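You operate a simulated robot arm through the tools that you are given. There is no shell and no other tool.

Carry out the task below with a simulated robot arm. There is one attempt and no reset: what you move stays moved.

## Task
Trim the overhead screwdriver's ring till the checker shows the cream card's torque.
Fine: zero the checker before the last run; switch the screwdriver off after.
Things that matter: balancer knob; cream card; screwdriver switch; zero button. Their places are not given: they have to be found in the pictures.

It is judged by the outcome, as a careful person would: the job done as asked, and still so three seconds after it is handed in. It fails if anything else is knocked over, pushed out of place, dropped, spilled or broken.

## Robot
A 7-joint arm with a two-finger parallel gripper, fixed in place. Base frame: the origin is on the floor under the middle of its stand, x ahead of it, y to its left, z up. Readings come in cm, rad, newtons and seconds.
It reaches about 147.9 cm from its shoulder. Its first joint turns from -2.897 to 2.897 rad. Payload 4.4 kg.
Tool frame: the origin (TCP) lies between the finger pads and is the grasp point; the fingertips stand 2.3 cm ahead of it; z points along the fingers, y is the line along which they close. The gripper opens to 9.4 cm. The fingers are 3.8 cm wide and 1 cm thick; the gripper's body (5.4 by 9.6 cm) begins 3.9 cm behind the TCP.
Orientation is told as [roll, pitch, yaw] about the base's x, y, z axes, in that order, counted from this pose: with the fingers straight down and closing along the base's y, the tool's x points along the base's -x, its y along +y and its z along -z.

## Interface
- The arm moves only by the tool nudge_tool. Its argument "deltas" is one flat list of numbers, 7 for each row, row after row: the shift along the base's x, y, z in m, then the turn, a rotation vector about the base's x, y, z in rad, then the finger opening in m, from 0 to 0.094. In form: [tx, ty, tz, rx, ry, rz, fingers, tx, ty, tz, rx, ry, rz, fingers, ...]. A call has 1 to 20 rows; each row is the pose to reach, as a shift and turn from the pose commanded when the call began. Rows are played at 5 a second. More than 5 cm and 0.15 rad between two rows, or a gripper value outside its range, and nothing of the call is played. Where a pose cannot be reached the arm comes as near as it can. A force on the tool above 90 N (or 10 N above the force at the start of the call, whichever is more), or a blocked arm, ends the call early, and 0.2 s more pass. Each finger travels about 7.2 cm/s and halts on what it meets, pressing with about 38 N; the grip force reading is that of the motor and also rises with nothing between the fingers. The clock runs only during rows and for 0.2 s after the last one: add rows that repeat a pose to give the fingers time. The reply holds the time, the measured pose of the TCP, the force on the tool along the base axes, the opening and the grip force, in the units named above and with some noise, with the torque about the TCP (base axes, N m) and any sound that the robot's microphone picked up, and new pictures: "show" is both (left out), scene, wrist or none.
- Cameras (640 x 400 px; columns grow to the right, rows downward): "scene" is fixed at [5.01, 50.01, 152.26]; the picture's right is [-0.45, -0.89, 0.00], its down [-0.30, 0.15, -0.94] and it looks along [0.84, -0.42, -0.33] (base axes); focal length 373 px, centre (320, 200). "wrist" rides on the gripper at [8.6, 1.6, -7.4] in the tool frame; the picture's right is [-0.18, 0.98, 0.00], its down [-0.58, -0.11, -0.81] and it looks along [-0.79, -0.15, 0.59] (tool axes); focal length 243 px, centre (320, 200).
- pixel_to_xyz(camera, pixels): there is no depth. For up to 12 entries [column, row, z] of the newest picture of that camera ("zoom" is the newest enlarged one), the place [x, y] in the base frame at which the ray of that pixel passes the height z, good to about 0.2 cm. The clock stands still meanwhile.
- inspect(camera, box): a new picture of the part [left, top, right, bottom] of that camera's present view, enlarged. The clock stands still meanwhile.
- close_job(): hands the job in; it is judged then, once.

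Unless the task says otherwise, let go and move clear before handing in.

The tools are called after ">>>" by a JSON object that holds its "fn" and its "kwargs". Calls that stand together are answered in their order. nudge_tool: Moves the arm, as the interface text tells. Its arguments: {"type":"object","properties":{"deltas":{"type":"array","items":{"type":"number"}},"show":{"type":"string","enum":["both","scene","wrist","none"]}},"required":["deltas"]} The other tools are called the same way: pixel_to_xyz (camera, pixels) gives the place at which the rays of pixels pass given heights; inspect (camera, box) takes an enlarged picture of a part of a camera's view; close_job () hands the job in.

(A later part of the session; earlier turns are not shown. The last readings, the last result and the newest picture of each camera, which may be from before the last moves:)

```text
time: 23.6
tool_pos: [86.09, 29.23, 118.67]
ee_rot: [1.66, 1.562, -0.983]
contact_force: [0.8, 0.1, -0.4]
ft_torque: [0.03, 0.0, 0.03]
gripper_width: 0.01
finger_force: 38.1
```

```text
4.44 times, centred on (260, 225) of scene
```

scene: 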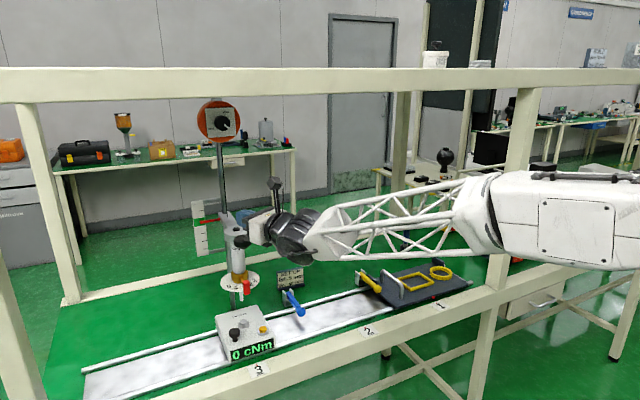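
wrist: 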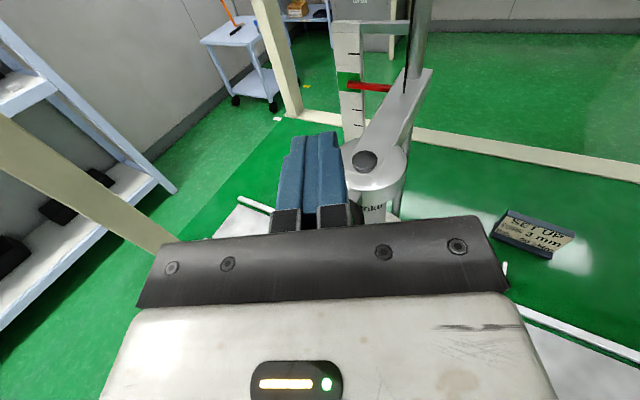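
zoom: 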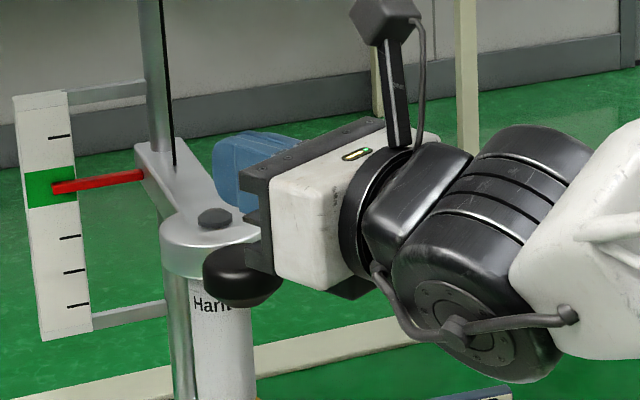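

The fingers are over the handle as wanted (zoom: fingers at (250,165) above the handle at (240,275)). I will press down gently and watch the force.

>>> {"fn": "nudge_tool", "kwargs": {"deltas": [0, 0, -0.01, 0, 0, 0, 0, 0, 0, -0.02, 0, 0, 0, 0, 0, 0, -0.03, 0, 0, 0, 0, 0, 0, -0.04, 0, 0, 0, 0, 0, 0, -0.05, 0, 0, 0, 0]}}

>>> {"fn": "inspect", "kwargs": {"camera": "scene", "box": [190, 190, 310, 370]}}

```text
time: 24.8
tool_pos: [86.14, 29.28, 113.53]
ee_rot: [1.577, 1.562, -1.066]
contact_force: [-0.4, -1.4, 1.6]
ft_torque: [-0.02, 0.01, 0.0]
gripper_width: 0.01
finger_force: 38.2
```

scene: 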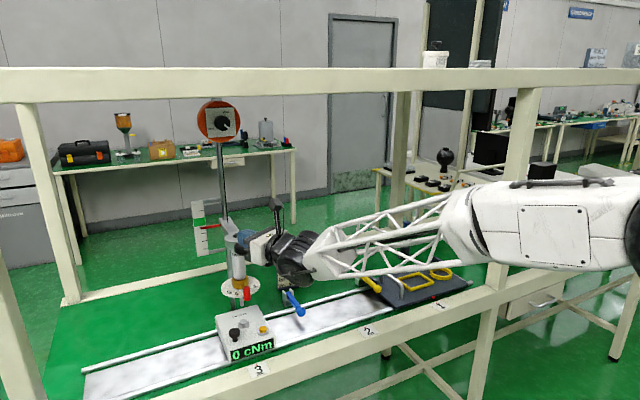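
wrist: 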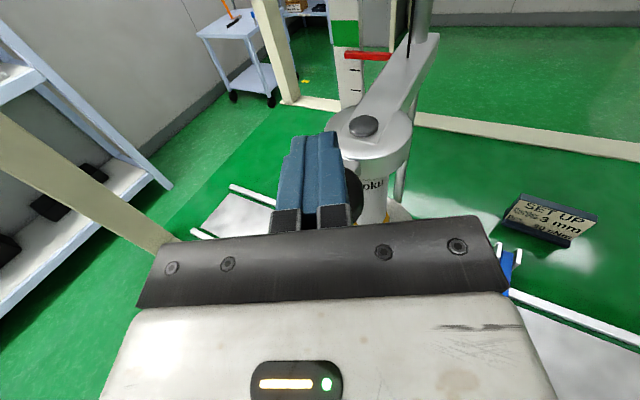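

```text
2.22 times, centred on (250, 280) of scene
```

zoom: 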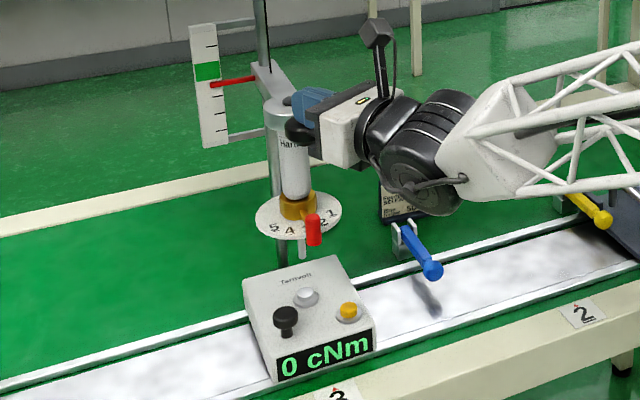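

The handle moved down easily (about 1.6 N) and the red pointer has dropped below the green band; the bit is still above the stud. I will continue down.

>>> {"fn": "nudge_tool", "kwargs": {"deltas": [0, 0, -0.01, 0, 0, 0, 0, 0, 0, -0.02, 0, 0, 0, 0, 0, 0, -0.025, 0, 0, 0, 0, 0, 0, -0.03, 0, 0, 0, 0, 0, 0, -0.035, 0, 0, 0, 0, 0, 0, -0.04, 0, 0, 0, 0]}}

>>> {"fn": "inspect", "kwargs": {"camera": "scene", "box": [190, 190, 310, 370]}}

```text
time: 26.2
tool_pos: [86.21, 29.3, 109.57]
ee_rot: [1.604, 1.563, -1.038]
contact_force: [-0.6, 1.7, 1.9]
ft_torque: [0.03, 0.06, 0.0]
gripper_width: 0.01
finger_force: 38.2
```

scene: 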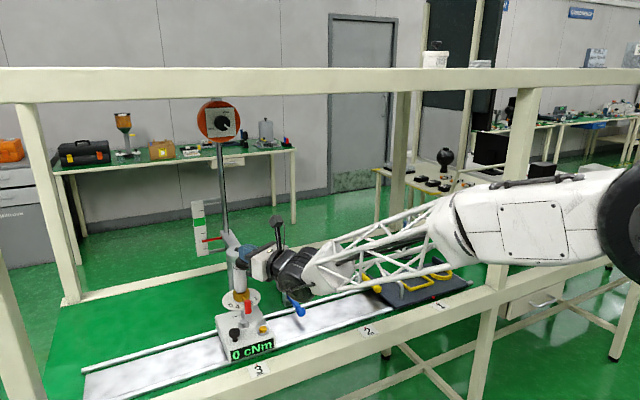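
wrist: 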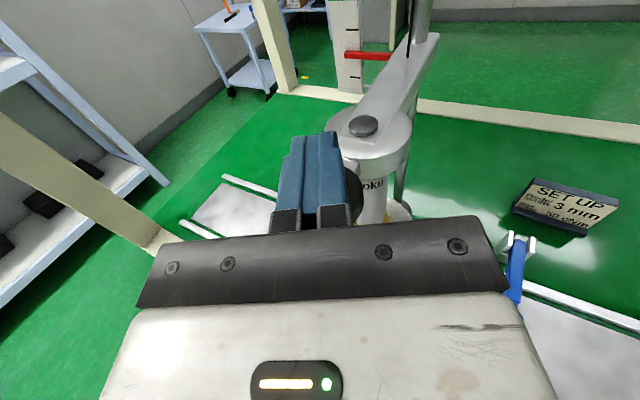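

```text
2.22 times, centred on (250, 280) of scene
```

zoom: 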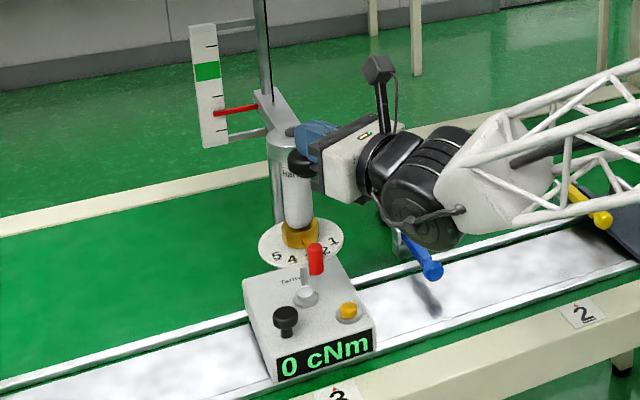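

The bit is just about at the stud (zoom (305,288)). I will keep pressing in small steps until it bears on the stud and listen for the driver.

>>> {"fn": "nudge_tool", "kwargs": {"deltas": [0, 0, -0.005, 0, 0, 0, 0, 0, 0, -0.01, 0, 0, 0, 0, 0, 0, -0.013, 0, 0, 0, 0, 0, 0, -0.016, 0, 0, 0, 0, 0, 0, -0.016, 0, 0, 0, 0, 0, 0, -0.016, 0, 0, 0, 0, 0, 0, -0.016, 0, 0, 0, 0]}}

>>> {"fn": "inspect", "kwargs": {"camera": "scene", "box": [190, 230, 310, 370]}}

```text
time: 27.8
tool_pos: [86.23, 29.32, 108.22]
ee_rot: [1.966, 1.56, -0.677]
contact_force: [-2.8, 0.1, 36.2]
ft_torque: [0.05, 0.04, 0.0]
gripper_width: 0.0
finger_force: 38.4
```

scene: 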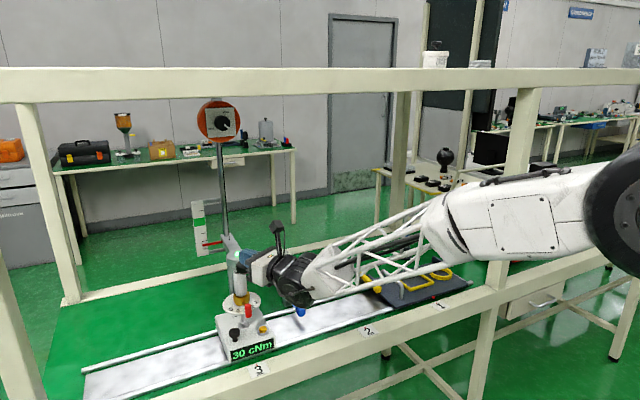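
wrist: 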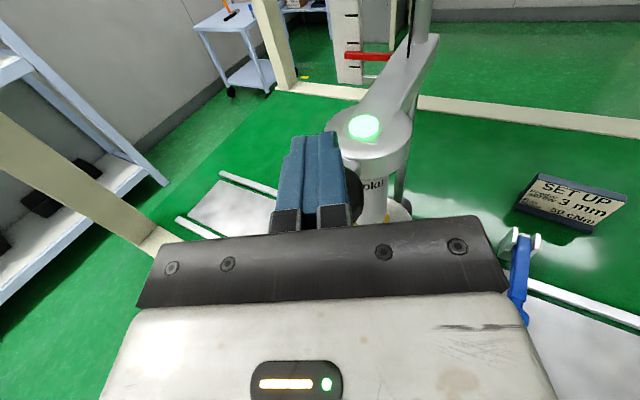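

```text
2.86 times, centred on (250, 300) of scene
```

zoom: 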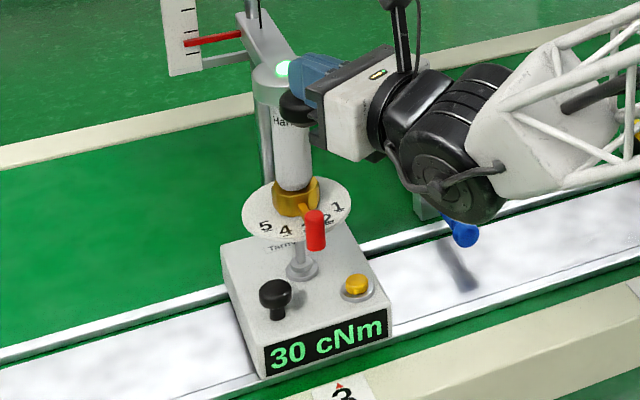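

The lamp on the driver lit green and the checker shows 30 cNm at 36 N. I will hold a second to see if the reading is steady.

>>> {"fn": "nudge_tool", "kwargs": {"deltas": [0, 0, 0, 0, 0, 0, 0, 0, 0, 0, 0, 0, 0, 0, 0, 0, 0, 0, 0, 0, 0, 0, 0, 0, 0, 0, 0, 0, 0, 0, 0, 0, 0, 0, 0]}}

>>> {"fn": "inspect", "kwargs": {"camera": "scene", "box": [210, 270, 290, 370]}}

```text
time: 29.0
tool_pos: [86.16, 29.21, 108.34]
ee_rot: [1.95, 1.559, -0.693]
contact_force: [6.3, 2.6, 57.6]
ft_torque: [0.24, -0.2, -0.04]
gripper_width: 0.0
finger_force: 37.8
```

scene: 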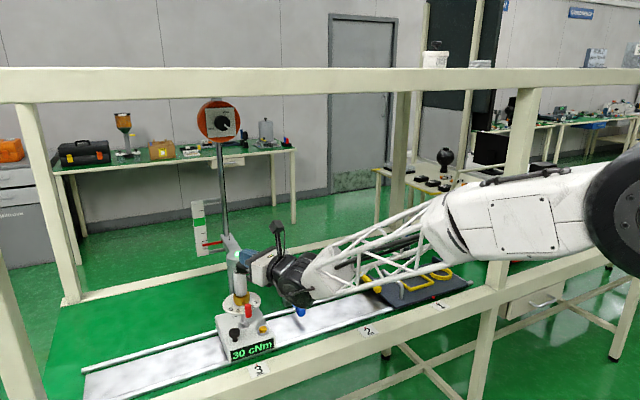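
wrist: 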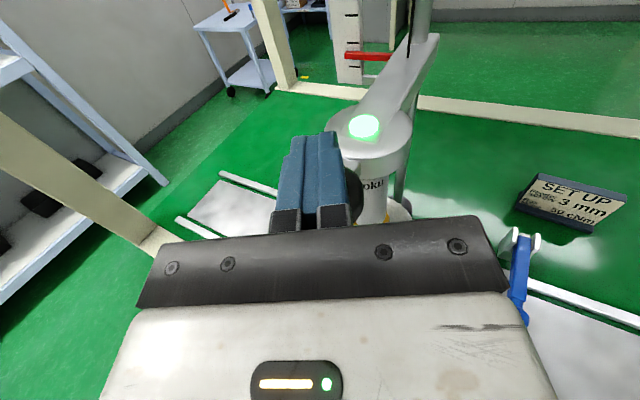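

```text
4.00 times, centred on (250, 320) of scene
```

zoom: 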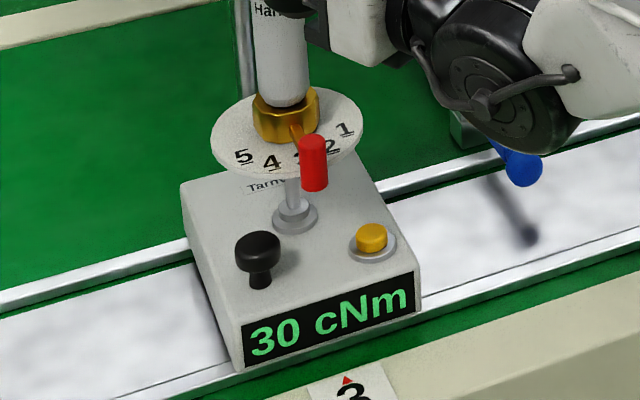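

The reading is steady at 30 cNm. I will raise the fingers slowly so the balancer lifts the driver, and see where it comes to rest.

>>> {"fn": "nudge_tool", "kwargs": {"deltas": [0, 0, 0.015, 0, 0, 0, 0, 0, 0, 0.03, 0, 0, 0, 0, 0, 0, 0.045, 0, 0, 0, 0, 0, 0, 0.06, 0, 0, 0, 0, 0, 0, 0.075, 0, 0, 0, 0, 0, 0, 0.09, 0, 0, 0, 0, 0, 0, 0.105, 0, 0, 0, 0, 0, 0, 0.11, 0, 0, 0, 0]}}

>>> {"fn": "inspect", "kwargs": {"camera": "scene", "box": [180, 190, 310, 370]}}

```text
time: 30.8
tool_pos: [86.16, 29.3, 119.01]
ee_rot: [1.576, 1.561, -1.067]
contact_force: [0.0, -0.3, 0.4]
ft_torque: [-0.03, -0.03, -0.01]
gripper_width: 0.02
finger_force: 38.1
```

scene: 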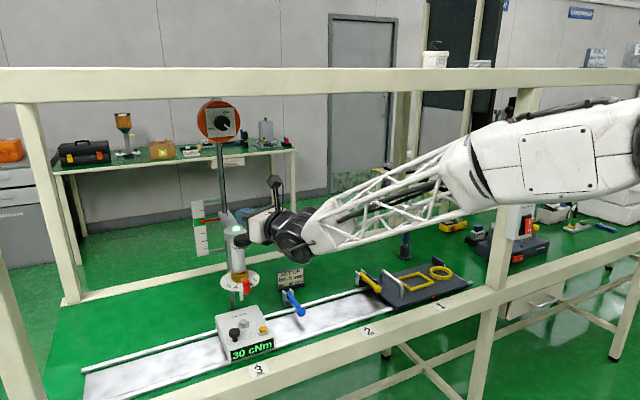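
wrist: 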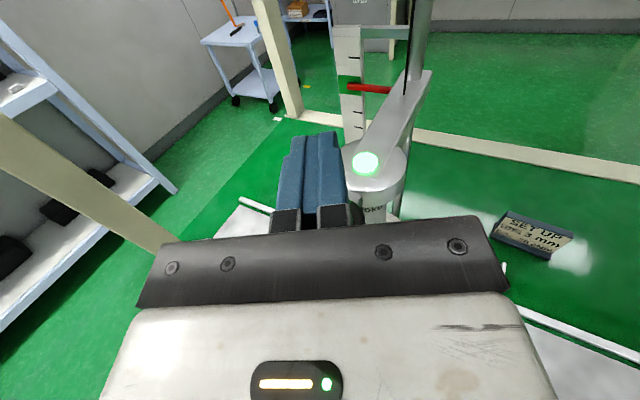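

```text
2.22 times, centred on (245, 280) of scene
```

zoom: 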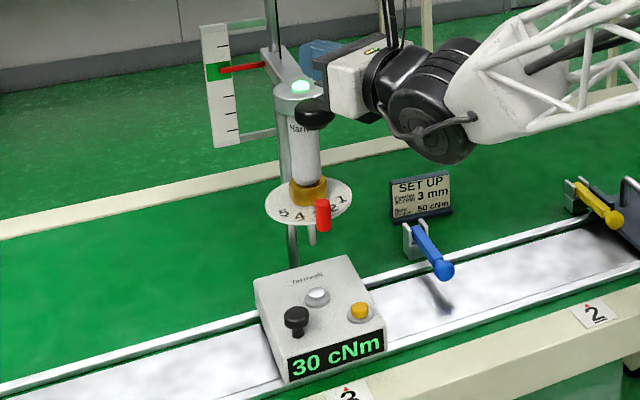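

The driver returned to the green band and the checker holds 30 cNm at about mark 3; numerals lie at roughly -71°, -37°, 0°, 35°, 69° around the axis. I will back out and come down to the level of the red ring knob (z ≈ 100).

>>> {"fn": "nudge_tool", "kwargs": {"deltas": [-0.04, -0.02, 0, 0, 0, 0, 0, -0.078, -0.043, 0, 0, 0, 0, 0, -0.078, -0.05, -0.045, 0, 0, 0, 0, -0.078, -0.05, -0.09, 0, 0, 0, 0, -0.078, -0.05, -0.135, 0, 0, 0, 0, -0.078, -0.05, -0.18, 0, 0, 0, 0, -0.078, -0.05, -0.184, 0, 0, 0, 0]}}

```text
time: 32.4
tool_pos: [78.4, 24.24, 100.46]
ee_rot: [1.576, 1.562, -1.066]
contact_force: [0.3, -0.6, -0.1]
ft_torque: [-0.01, 0.0, -0.03]
gripper_width: 0.02
finger_force: 38.7
```

scene: 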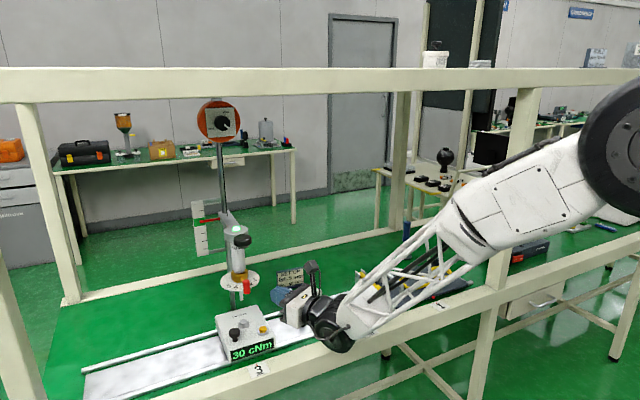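
wrist: 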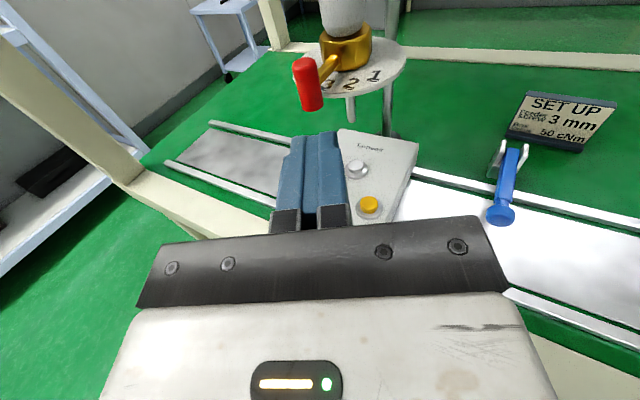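

Reached (78.4, 24.2, 100.5). The red knob shows at (308,85) in the wrist view; I will zoom in and refine its place and the ring's reading.

>>> {"fn": "inspect", "kwargs": {"camera": "wrist", "box": [260, 10, 440, 140]}}

>>> {"fn": "pixel_to_xyz", "kwargs": {"camera": "wrist", "pixels": [[308, 85, 99], [308, 85, 100], [308, 85, 101], [304, 62, 101], [304, 62, 102], [312, 106, 98], [312, 106, 99], [346, 52, 99], [346, 52, 100], [350, 118, 91], [350, 118, 92], [350, 118, 93]]}}

```text
3.08 times, centred on (350, 75) of wrist
```

zoom: 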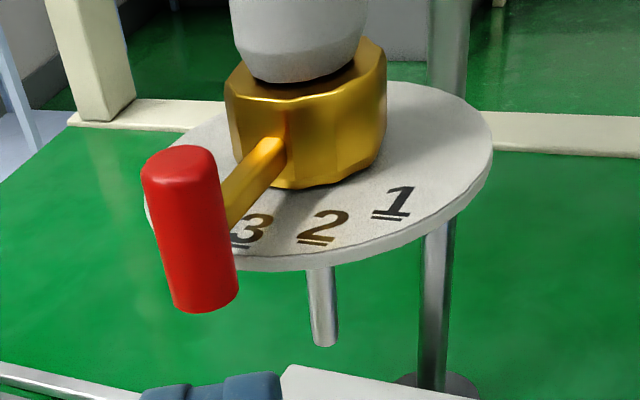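

```text
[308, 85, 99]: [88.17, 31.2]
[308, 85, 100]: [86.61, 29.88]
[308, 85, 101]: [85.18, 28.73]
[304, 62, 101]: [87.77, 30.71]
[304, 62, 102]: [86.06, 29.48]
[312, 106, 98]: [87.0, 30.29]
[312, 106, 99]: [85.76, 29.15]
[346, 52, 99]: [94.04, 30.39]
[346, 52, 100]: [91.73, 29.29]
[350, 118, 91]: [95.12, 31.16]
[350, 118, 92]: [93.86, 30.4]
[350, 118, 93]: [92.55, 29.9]
```

The knob center is (86.8, 29.9, 100), i.e. pointing at 3. I will bring the closed fingertips to its -y side.

>>> {"fn": "nudge_tool", "kwargs": {"deltas": [0.033, 0.0045, 0, 0, 0, 0, 0, 0.0664, 0.009, 0, 0, 0, 0, 0, 0.0654, 0.022, 0, 0, 0, 0, 0, 0.0642, 0.0305, 0, 0, 0, 0, 0]}}

>>> {"fn": "inspect", "kwargs": {"camera": "scene", "box": [200, 220, 300, 320]}}

>>> {"fn": "inspect", "kwargs": {"camera": "wrist", "box": [230, 40, 430, 240]}}

```text
time: 33.4
tool_pos: [84.85, 27.26, 100.55]
ee_rot: [1.599, 1.562, -1.043]
contact_force: [-0.2, -0.4, 0.0]
ft_torque: [-0.02, 0.03, -0.05]
gripper_width: 0.0
finger_force: 37.7
```

scene: 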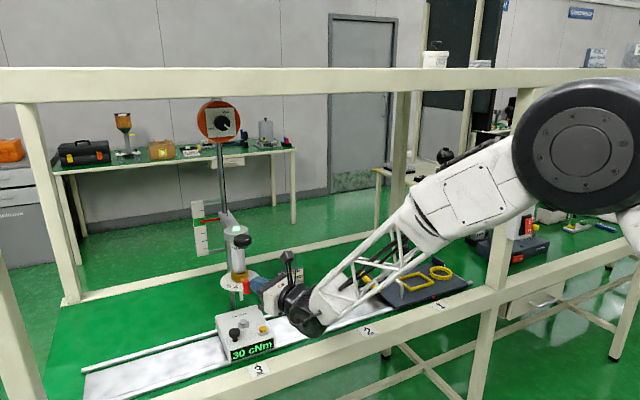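
wrist: 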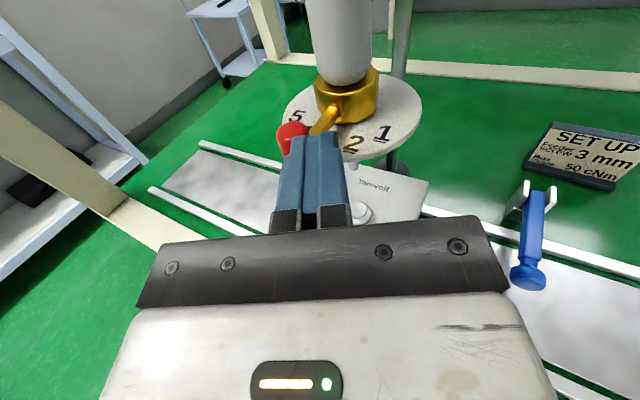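

```text
4.00 times, centred on (250, 270) of scene
```

zoom: 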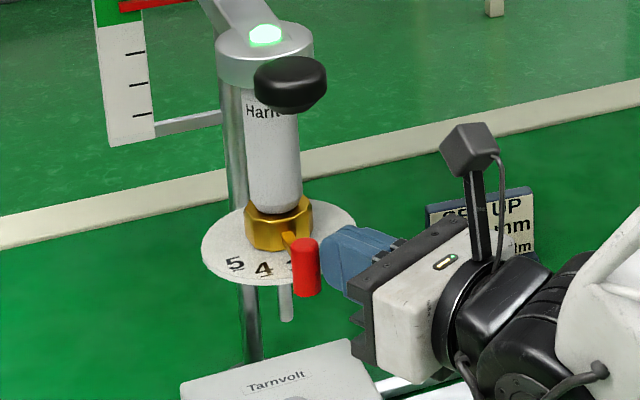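

```text
2.00 times, centred on (330, 140) of wrist
```

zoom: 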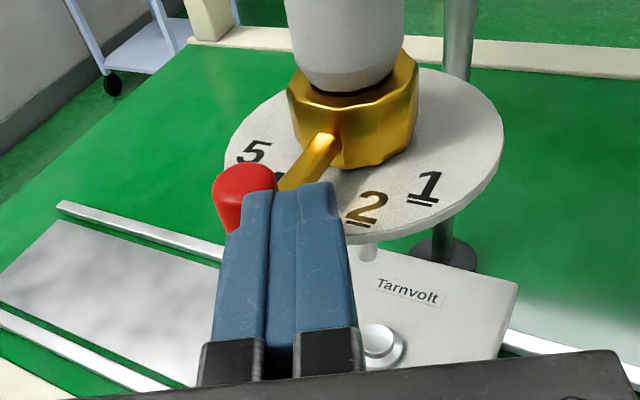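

The fingertips sit just beside the red knob on its lower-number side. I will push the knob along its arc toward 4.

>>> {"fn": "nudge_tool", "kwargs": {"deltas": [-0.0008, 0.008, 0, 0, 0, 0, 0, -0.0012, 0.0154, 0, 0, 0, 0, 0, -0.0005, 0.0225, 0, 0, 0, 0, 0, 0.0003, 0.0291, 0, 0, 0, 0, 0, 0.0022, 0.0355, 0, 0, 0, 0, 0, 0.0042, 0.0414, 0, 0, 0, 0, 0, 0.007, 0.047, 0, 0, 0, 0, 0]}}

>>> {"fn": "inspect", "kwargs": {"camera": "scene", "box": [200, 220, 300, 320]}}

>>> {"fn": "inspect", "kwargs": {"camera": "wrist", "box": [230, 40, 430, 240]}}

```text
time: 35.0
tool_pos: [85.62, 32.05, 100.55]
ee_rot: [1.629, 1.562, -1.016]
contact_force: [0.1, 1.0, 0.3]
ft_torque: [-0.02, 0.04, 0.03]
gripper_width: 0.0
finger_force: 37.9
```

scene: 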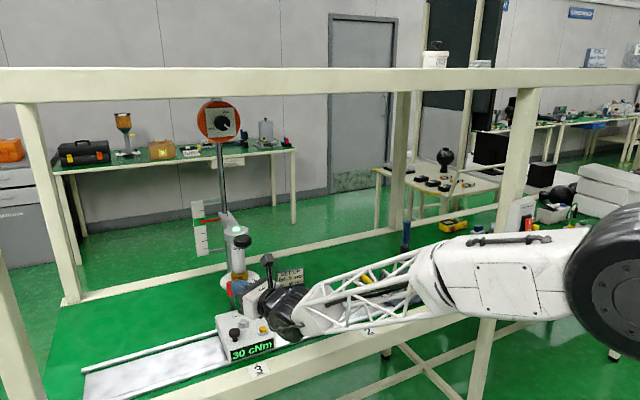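
wrist: 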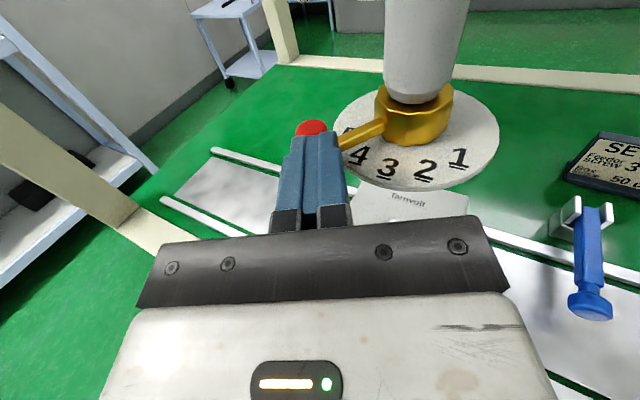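

```text
4.00 times, centred on (250, 270) of scene
```

zoom: 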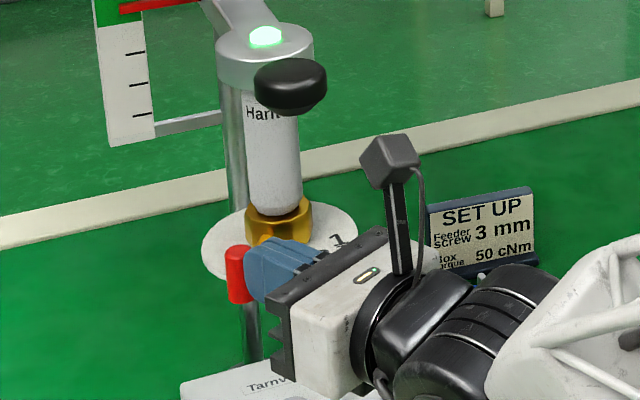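

```text
2.00 times, centred on (330, 140) of wrist
```

zoom: 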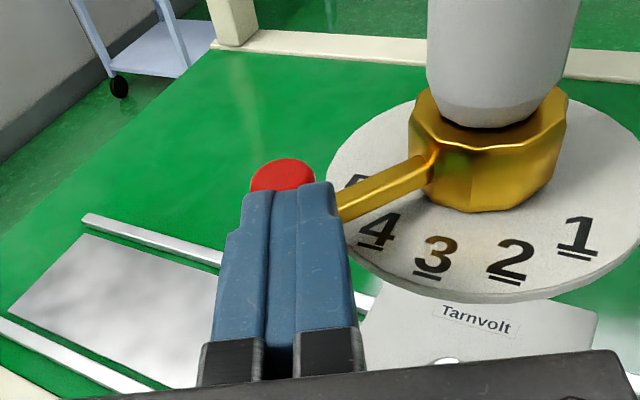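

The ring turned easily (arm now near 4+). I will back off, go up, and make a trial run by pressing the handle again.

>>> {"fn": "nudge_tool", "kwargs": {"deltas": [-0.04, -0.02, 0, 0, 0, 0, 0, -0.072, -0.038, 0.02, 0, 0, 0, 0, -0.072, -0.04, 0.065, 0, 0, 0, 0, -0.072, -0.04, 0.11, 0, 0, 0, 0, -0.072, -0.04, 0.155, 0, 0, 0, 0, -0.072, -0.04, 0.184, 0, 0, 0, 0, -0.03, -0.035, 0.184, 0, 0, 0, 0, 0.0067, -0.0275, 0.18, 0, 0, 0, 0, 0.0067, -0.0275, 0.18, 0, 0, 0, 0]}}

>>> {"fn": "inspect", "kwargs": {"camera": "scene", "box": [200, 210, 300, 370]}}

```text
time: 37.0
tool_pos: [86.16, 29.3, 118.55]
ee_rot: [1.552, 1.563, -1.093]
contact_force: [-0.1, -0.6, 0.0]
ft_torque: [-0.01, 0.0, 0.04]
gripper_width: 0.0
finger_force: 38.3
```

scene: 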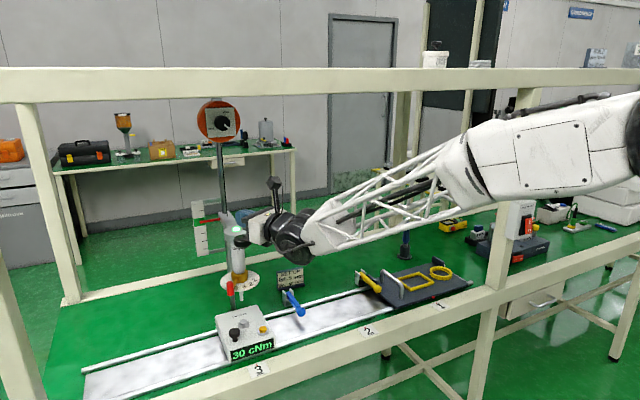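
wrist: 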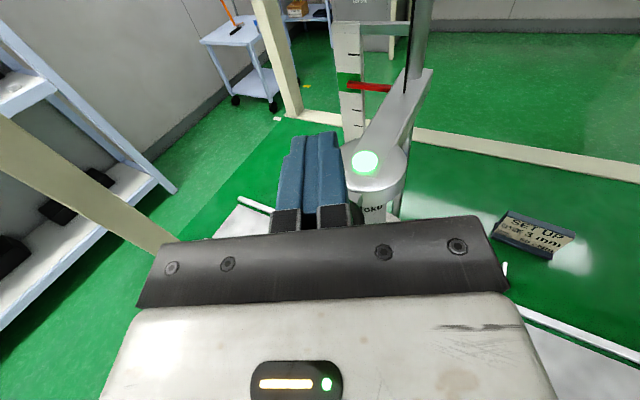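

```text
2.50 times, centred on (250, 290) of scene
```

zoom: 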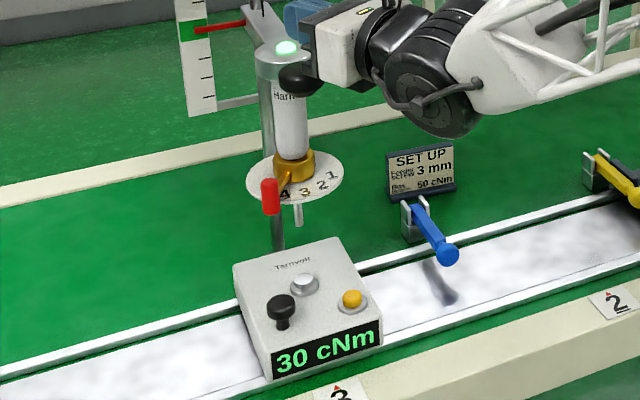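

The pointer now stands near 4. I will press the handle down for a second reading.

>>> {"fn": "nudge_tool", "kwargs": {"deltas": [0, 0, -0.02, 0, 0, 0, 0, 0, 0, -0.04, 0, 0, 0, 0, 0, 0, -0.06, 0, 0, 0, 0, 0, 0, -0.08, 0, 0, 0, 0, 0, 0, -0.09, 0, 0, 0, 0, 0, 0, -0.098, 0, 0, 0, 0, 0, 0, -0.103, 0, 0, 0, 0, 0, 0, -0.106, 0, 0, 0, 0, 0, 0, -0.106, 0, 0, 0, 0, 0, 0, -0.106, 0, 0, 0, 0, 0, 0, -0.106, 0, 0, 0, 0]}}

>>> {"fn": "inspect", "kwargs": {"camera": "scene", "box": [200, 230, 300, 370]}}

```text
time: 39.4
tool_pos: [86.19, 29.27, 108.36]
ee_rot: [1.97, 1.559, -0.671]
contact_force: [-9.5, -2.7, 40.0]
ft_torque: [0.06, 0.17, 0.02]
gripper_width: 0.0
finger_force: 37.9
```

scene: 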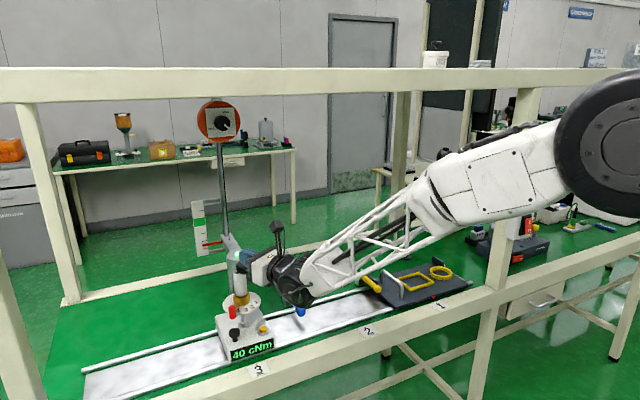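
wrist: 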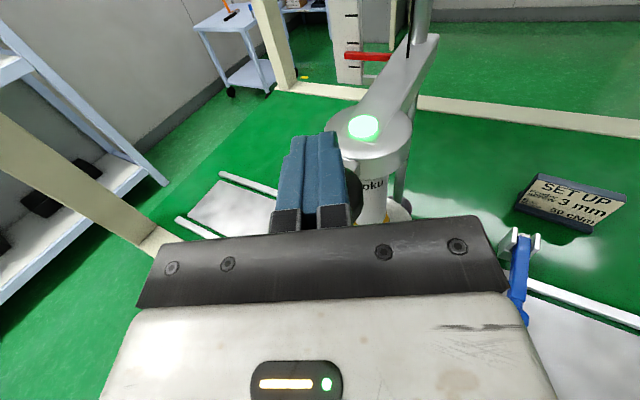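

```text
2.86 times, centred on (250, 300) of scene
```

zoom: 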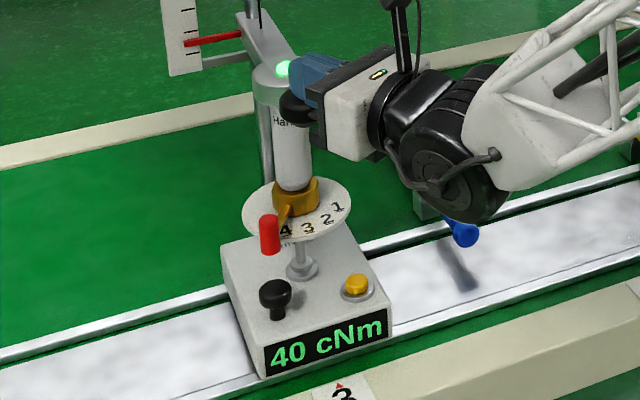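

40 cNm near mark 4, so about 10 cNm per mark; 50 should be at 5. I will raise the driver again and back out.

>>> {"fn": "nudge_tool", "kwargs": {"deltas": [0, 0, 0.015, 0, 0, 0, 0, 0, 0, 0.03, 0, 0, 0, 0, 0, 0, 0.045, 0, 0, 0, 0, 0, 0, 0.06, 0, 0, 0, 0, 0, 0, 0.075, 0, 0, 0, 0, 0, 0, 0.09, 0, 0, 0, 0, 0, 0, 0.106, 0, 0, 0, 0, -0.04, -0.02, 0.106, 0, 0, 0, 0, -0.0785, -0.038, 0.106, 0, 0, 0, 0, -0.0785, -0.038, 0.065, 0, 0, 0, 0, -0.0785, -0.025, 0.02, 0, 0, 0, 0, -0.0785, -0.018, -0.025, 0, 0, 0, 0, -0.0785, -0.018, -0.07, 0, 0, 0, 0, -0.0785, -0.018, -0.074, 0, 0, 0, 0]}}

>>> {"fn": "inspect", "kwargs": {"camera": "scene", "box": [190, 240, 290, 310]}}

>>> {"fn": "inspect", "kwargs": {"camera": "wrist", "box": [220, 0, 420, 140]}}

```text
time: 42.4
tool_pos: [78.29, 27.38, 100.57]
ee_rot: [1.555, 1.563, -1.088]
contact_force: [-0.3, 1.1, 0.7]
ft_torque: [0.01, 0.0, -0.01]
gripper_width: 0.04
finger_force: 38.1
```

scene: 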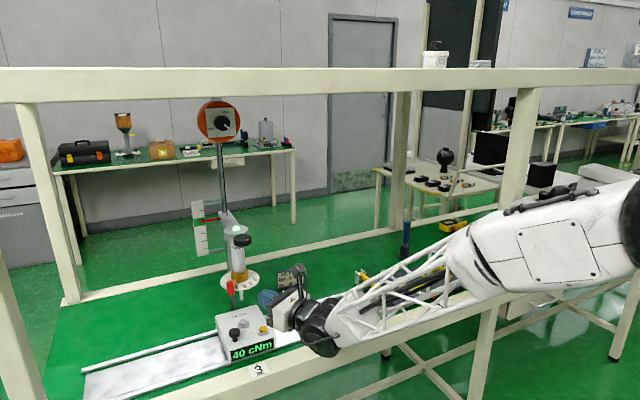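
wrist: 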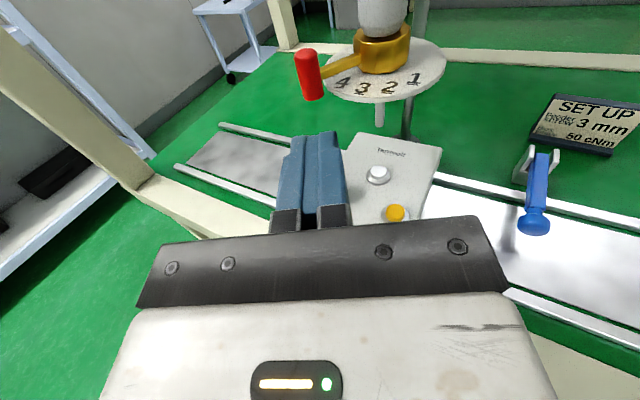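

```text
5.71 times, centred on (240, 275) of scene
```

zoom: 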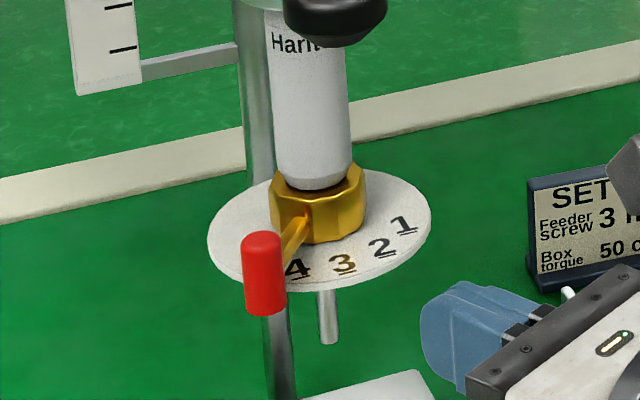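

```text
2.86 times, centred on (320, 70) of wrist
```

zoom: 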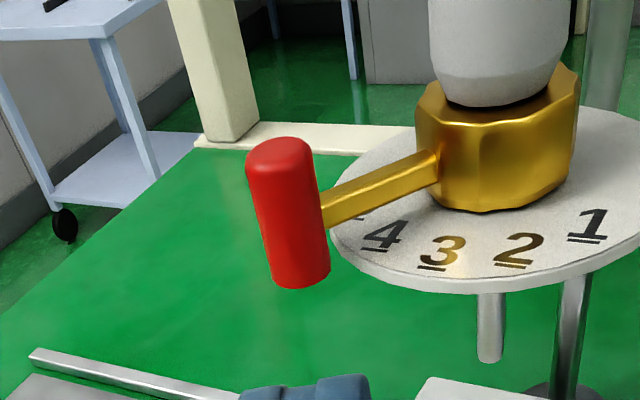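

I will triangulate the knob at this setting to calibrate the pushing angle.

>>> {"fn": "pixel_to_xyz", "kwargs": {"camera": "scene", "pixels": [[230.2, 287.6, 99.5], [230.2, 287.6, 100], [230.2, 287.6, 100.5]]}}

>>> {"fn": "pixel_to_xyz", "kwargs": {"camera": "wrist", "pixels": [[309.2, 74.5, 99.5], [309.2, 74.5, 100], [309.2, 74.5, 100.5]]}}

```text
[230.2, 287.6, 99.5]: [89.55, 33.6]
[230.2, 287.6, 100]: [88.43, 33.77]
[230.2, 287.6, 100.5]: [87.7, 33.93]
```

```text
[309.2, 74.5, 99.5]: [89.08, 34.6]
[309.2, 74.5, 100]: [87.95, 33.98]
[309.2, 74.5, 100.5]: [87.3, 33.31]
```

The knob is now at (88.2, 33.9), i.e. 36° from mark 3, giving 40 cNm. I will push it on to about 72° (mark 5).

>>> {"fn": "nudge_tool", "kwargs": {"deltas": [0.026, 0.018, 0, 0, 0, 0, 0, 0.052, 0.035, 0, 0, 0, 0, 0, 0.0725, 0.0465, 0, 0, 0, 0, 0, 0.0782, 0.0558, 0, 0, 0, 0, 0, 0.0863, 0.0645, 0, 0, 0, 0, 0, 0.0937, 0.0702, 0, 0, 0, 0, 0, 0.1027, 0.0753, 0, 0, 0, 0, 0]}}

>>> {"fn": "inspect", "kwargs": {"camera": "scene", "box": [190, 220, 290, 310]}}

>>> {"fn": "inspect", "kwargs": {"camera": "wrist", "box": [260, 50, 460, 210]}}

```text
time: 44.0
tool_pos: [87.72, 34.4, 100.19]
ee_rot: [0.781, 1.559, -1.853]
contact_force: [-73.5, -38.8, -0.2]
ft_torque: [-0.66, 0.06, 0.06]
gripper_width: 0.01
finger_force: 38.2
out of reach, approached as far as the arm can: row 7
stopped in row 7: the force on the tool passed its limit at 102 N (the readings are from after the stop); the commanded pose is now the measured one
```

scene: 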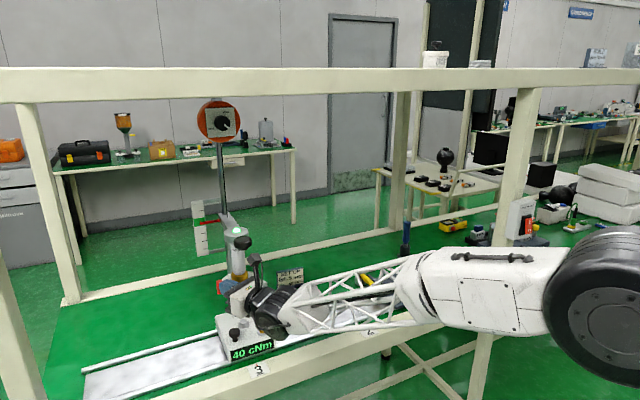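
wrist: 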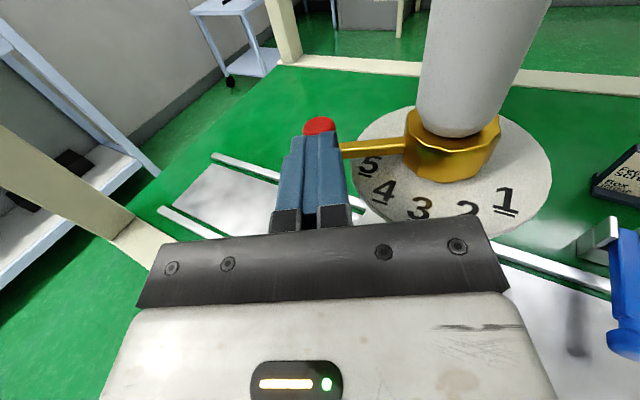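

```text
4.44 times, centred on (240, 265) of scene
```

zoom: 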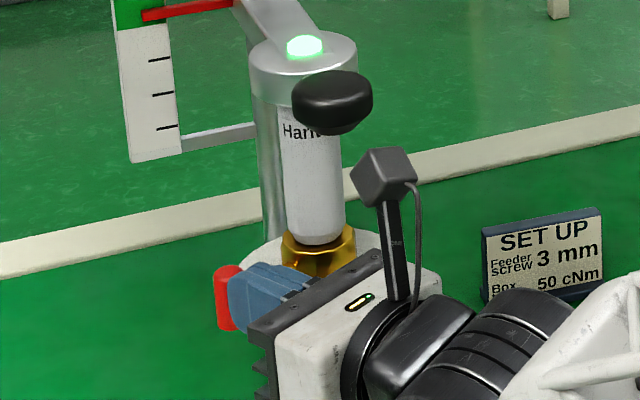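

```text
2.50 times, centred on (360, 130) of wrist
```

zoom: 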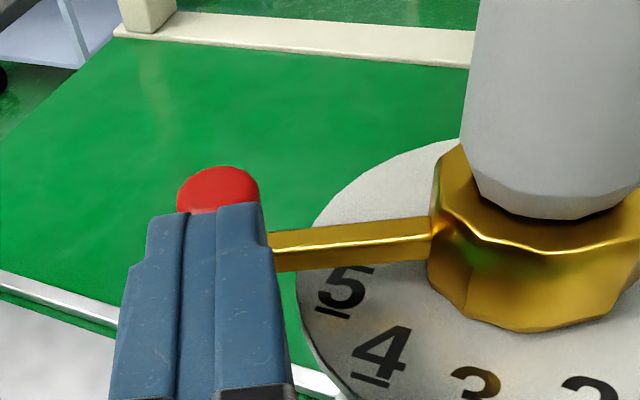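

The force rose at the end: the ring appears to be against its end stop near 5. I will back away and look at where the pointer stands.

>>> {"fn": "nudge_tool", "kwargs": {"deltas": [-0.03, -0.016, 0, 0, 0, 0, 0, -0.06, -0.032, 0, 0, 0, 0, 0, -0.09, -0.045, 0.01, 0, 0, 0, 0, -0.09, -0.045, 0.01, 0, 0, 0, 0]}}

>>> {"fn": "inspect", "kwargs": {"camera": "scene", "box": [190, 220, 290, 310]}}

>>> {"fn": "inspect", "kwargs": {"camera": "wrist", "box": [260, 0, 460, 140]}}

```text
time: 45.0
tool_pos: [78.92, 30.1, 101.45]
ee_rot: [0.996, 1.561, -1.641]
contact_force: [-0.1, 0.0, 0.5]
ft_torque: [0.0, 0.0, -0.03]
gripper_width: 0.0
finger_force: 37.7
```

scene: 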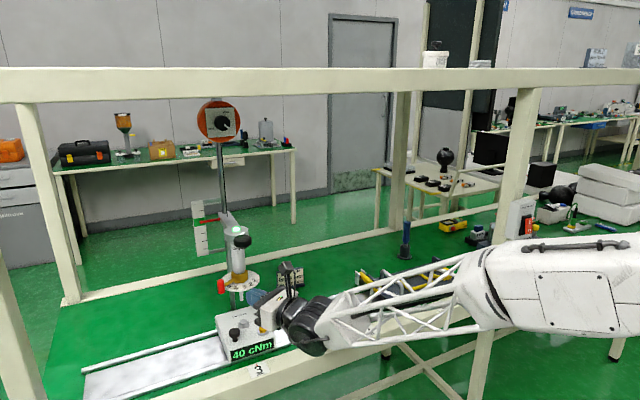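
wrist: 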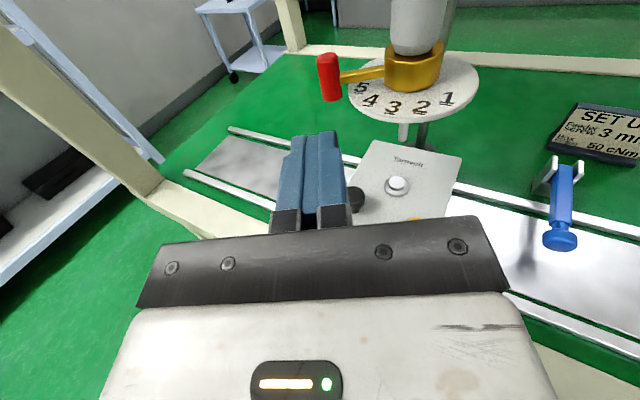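

```text
4.44 times, centred on (240, 265) of scene
```

zoom: 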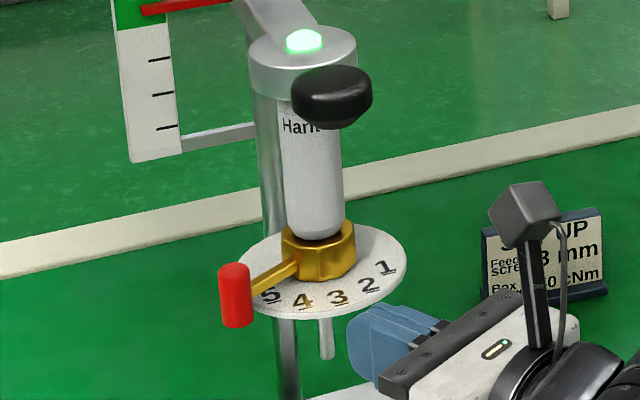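

```text
2.86 times, centred on (360, 70) of wrist
```

zoom: 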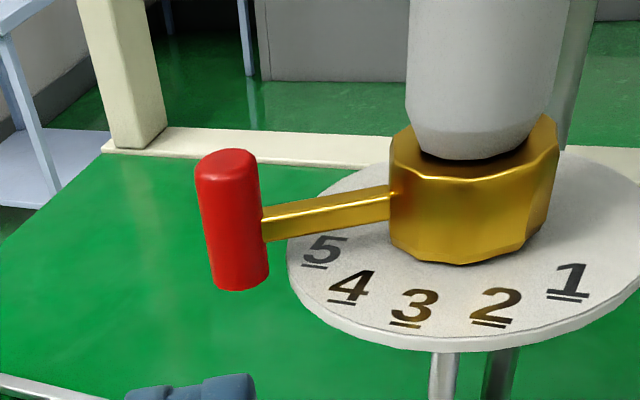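

>>> {"fn": "pixel_to_xyz", "kwargs": {"camera": "scene", "pixels": [[220.9, 286.6, 99.5], [220.9, 286.6, 100], [220.9, 286.6, 100.5]]}}

>>> {"fn": "pixel_to_xyz", "kwargs": {"camera": "wrist", "pixels": [[315.6, 76.3, 99.5], [315.6, 76.3, 100], [315.6, 76.3, 100.5], [396.5, 187, 85], [396.5, 187, 86], [416, 218, 85], [416, 218, 86]]}}

```text
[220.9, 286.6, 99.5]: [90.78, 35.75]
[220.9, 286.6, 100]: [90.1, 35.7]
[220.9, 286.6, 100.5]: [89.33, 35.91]
```

```text
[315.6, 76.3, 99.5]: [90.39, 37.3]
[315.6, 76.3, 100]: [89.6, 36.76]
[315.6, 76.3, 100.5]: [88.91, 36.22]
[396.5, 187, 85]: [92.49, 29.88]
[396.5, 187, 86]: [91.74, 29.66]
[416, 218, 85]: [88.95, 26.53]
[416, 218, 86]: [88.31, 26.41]
```

The pointer arm now lies about over the 5 (knob around 60–63°, at the stop). Next I zero the checker: I will first pitch the fingers downward a bit in free space so that the tips can press the yellow button.

>>> {"fn": "nudge_tool", "kwargs": {"deltas": [-0.002, -0.015, -0.005, -0.0719, 0.1317, 0, 0, -0.004, -0.03, -0.01, -0.1437, 0.2634, 0, 0, -0.006, -0.04, -0.015, -0.2156, 0.3951, 0, 0, -0.007, -0.049, -0.022, -0.2874, 0.5268, 0, 0, -0.007, -0.049, -0.022, -0.2874, 0.5268, 0, 0]}}

>>> {"fn": "inspect", "kwargs": {"camera": "wrist", "box": [240, 0, 540, 200]}}

```text
time: 46.2
tool_pos: [78.18, 25.19, 99.08]
ee_rot: [0.007, 0.965, -2.628]
contact_force: [0.0, 0.7, 0.9]
ft_torque: [0.0, 0.01, 0.01]
gripper_width: 0.0
finger_force: 37.7
```

scene: 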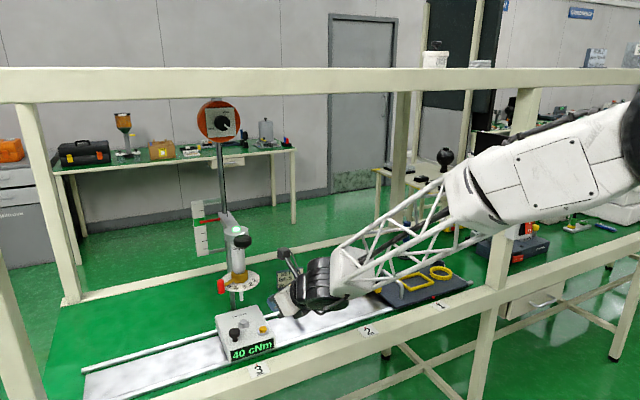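
wrist: 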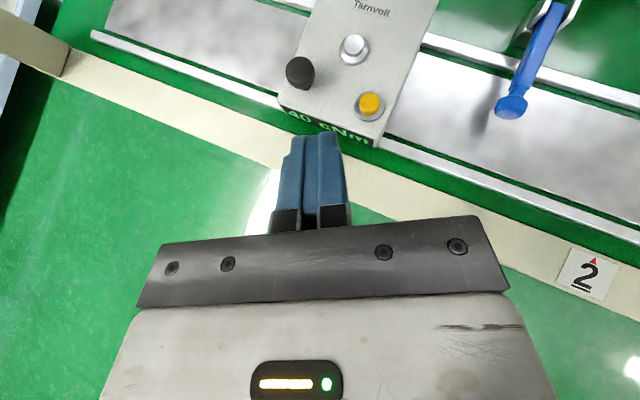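

```text
2.00 times, centred on (390, 100) of wrist
```

zoom: 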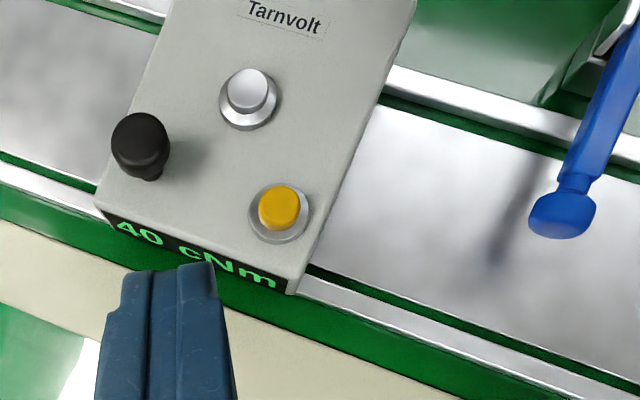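

Pitched down by 0.6 rad as wanted. I will locate the yellow button at wrist pixel (369.5,104) against the scene's (263,329).

>>> {"fn": "pixel_to_xyz", "kwargs": {"camera": "wrist", "pixels": [[369.5, 104, 84], [369.5, 104, 85], [369.5, 104, 86], [353, 46, 85], [353, 46, 86], [300, 70, 87], [300, 70, 88], [300, 70, 89]]}}

>>> {"fn": "pixel_to_xyz", "kwargs": {"camera": "scene", "pixels": [[263, 329.4, 84], [263, 329.4, 85], [263, 329.4, 86], [243.6, 321.6, 85], [243.6, 321.6, 86], [234.6, 332, 87], [234.6, 332, 88], [234.6, 332, 89]]}}

```text
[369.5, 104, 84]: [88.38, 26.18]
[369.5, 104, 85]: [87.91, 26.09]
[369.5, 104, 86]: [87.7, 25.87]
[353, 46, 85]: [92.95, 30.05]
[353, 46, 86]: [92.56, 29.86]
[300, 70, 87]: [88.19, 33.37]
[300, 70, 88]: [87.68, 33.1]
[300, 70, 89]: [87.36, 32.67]
```

```text
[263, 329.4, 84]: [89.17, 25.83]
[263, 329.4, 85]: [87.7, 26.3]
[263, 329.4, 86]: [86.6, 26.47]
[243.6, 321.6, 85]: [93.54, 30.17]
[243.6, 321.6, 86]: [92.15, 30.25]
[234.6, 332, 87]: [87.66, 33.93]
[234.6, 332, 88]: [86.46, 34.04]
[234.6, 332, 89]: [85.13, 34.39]
```

The button's top is at (87.9, 26.1, 85.0). I will move the tips above it and press down in small steps.

>>> {"fn": "nudge_tool", "kwargs": {"deltas": [0.03, 0.002, -0.02, 0, 0, 0, 0, 0.06, 0.004, -0.04, 0, 0, 0, 0, 0.09, 0.007, -0.07, 0, 0, 0, 0, 0.0916, 0.007, -0.09, 0, 0, 0, 0, 0.0916, 0.007, -0.1, 0, 0, 0, 0, 0.0916, 0.007, -0.1, 0, 0, 0, 0]}}

>>> {"fn": "inspect", "kwargs": {"camera": "scene", "box": [210, 290, 310, 370]}}

>>> {"fn": "inspect", "kwargs": {"camera": "wrist", "box": [220, 40, 420, 200]}}

```text
time: 47.6
tool_pos: [87.56, 25.82, 89.15]
ee_rot: [0.007, 0.965, -2.627]
contact_force: [-0.4, -0.2, -0.1]
ft_torque: [0.03, 0.03, 0.0]
gripper_width: 0.0
finger_force: 38.3
```

scene: 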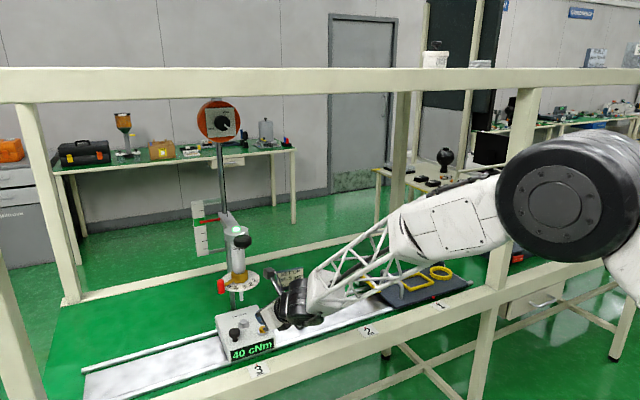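
wrist: 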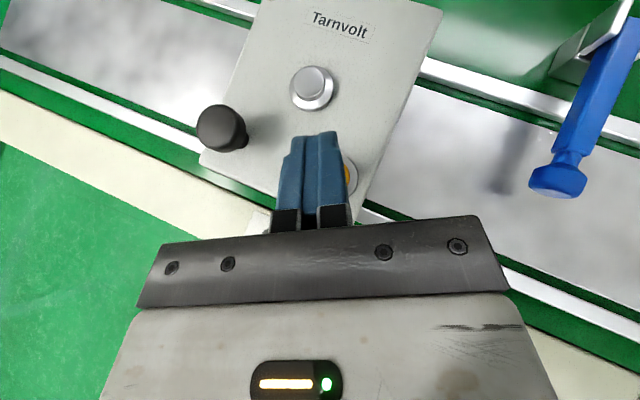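

```text
5.00 times, centred on (260, 330) of scene
```

zoom: 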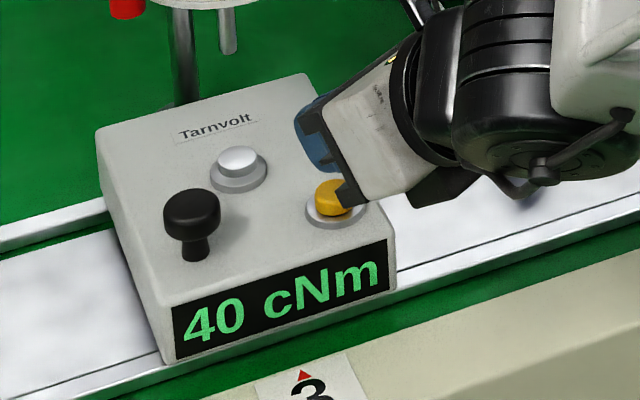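

```text
2.50 times, centred on (320, 120) of wrist
```

zoom: 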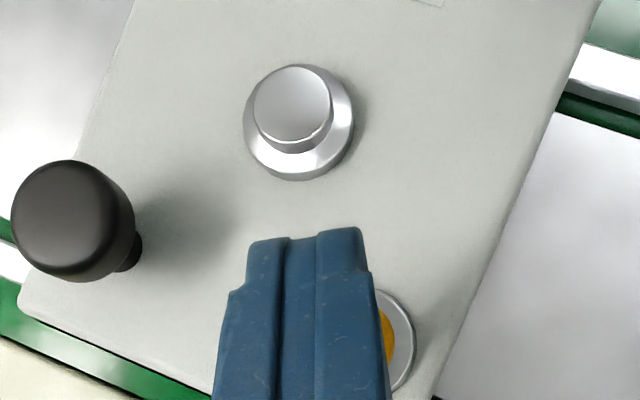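

The tips are slightly left of the button (button center near zoom (357,345) vs. edge center (334,332)). I will shift about 0.5 cm to the right and press.

>>> {"fn": "nudge_tool", "kwargs": {"deltas": [0.0005, -0.0054, 0, 0, 0, 0, 0, 0.0005, -0.0054, -0.006, 0, 0, 0, 0, 0.0005, -0.0054, -0.011, 0, 0, 0, 0, 0.0005, -0.0054, -0.014, 0, 0, 0, 0, 0.0005, -0.0054, -0.017, 0, 0, 0, 0, 0.0005, -0.0054, -0.02, 0, 0, 0, 0]}}

>>> {"fn": "inspect", "kwargs": {"camera": "scene", "box": [210, 290, 310, 370]}}

```text
time: 49.0
tool_pos: [87.61, 25.37, 87.23]
ee_rot: [0.006, 0.966, -2.628]
contact_force: [0.4, -0.6, 3.0]
ft_torque: [0.02, -0.03, -0.02]
gripper_width: 0.0
finger_force: 38.6
heard: click
```

scene: 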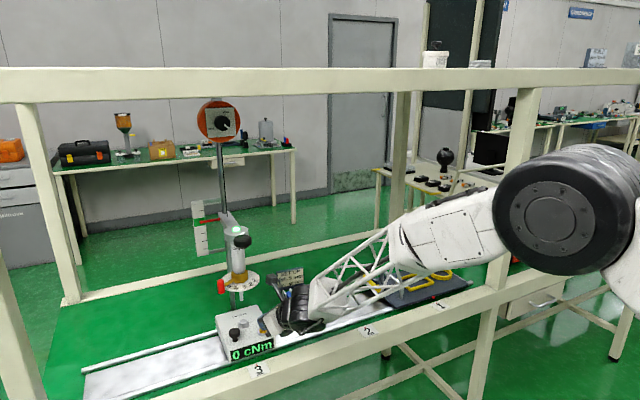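
wrist: 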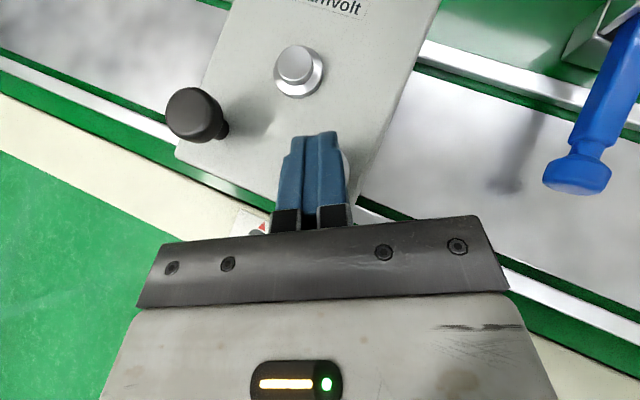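

```text
5.00 times, centred on (260, 330) of scene
```

zoom: 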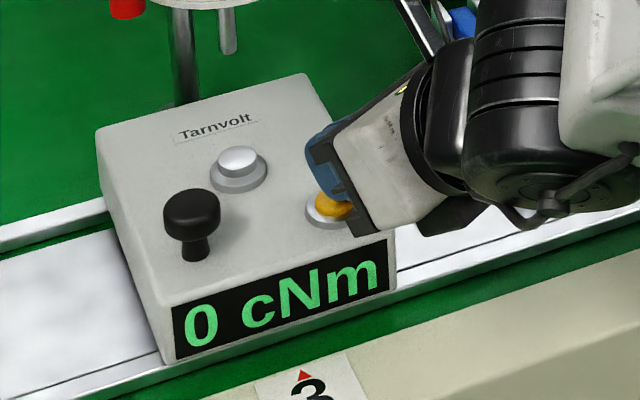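

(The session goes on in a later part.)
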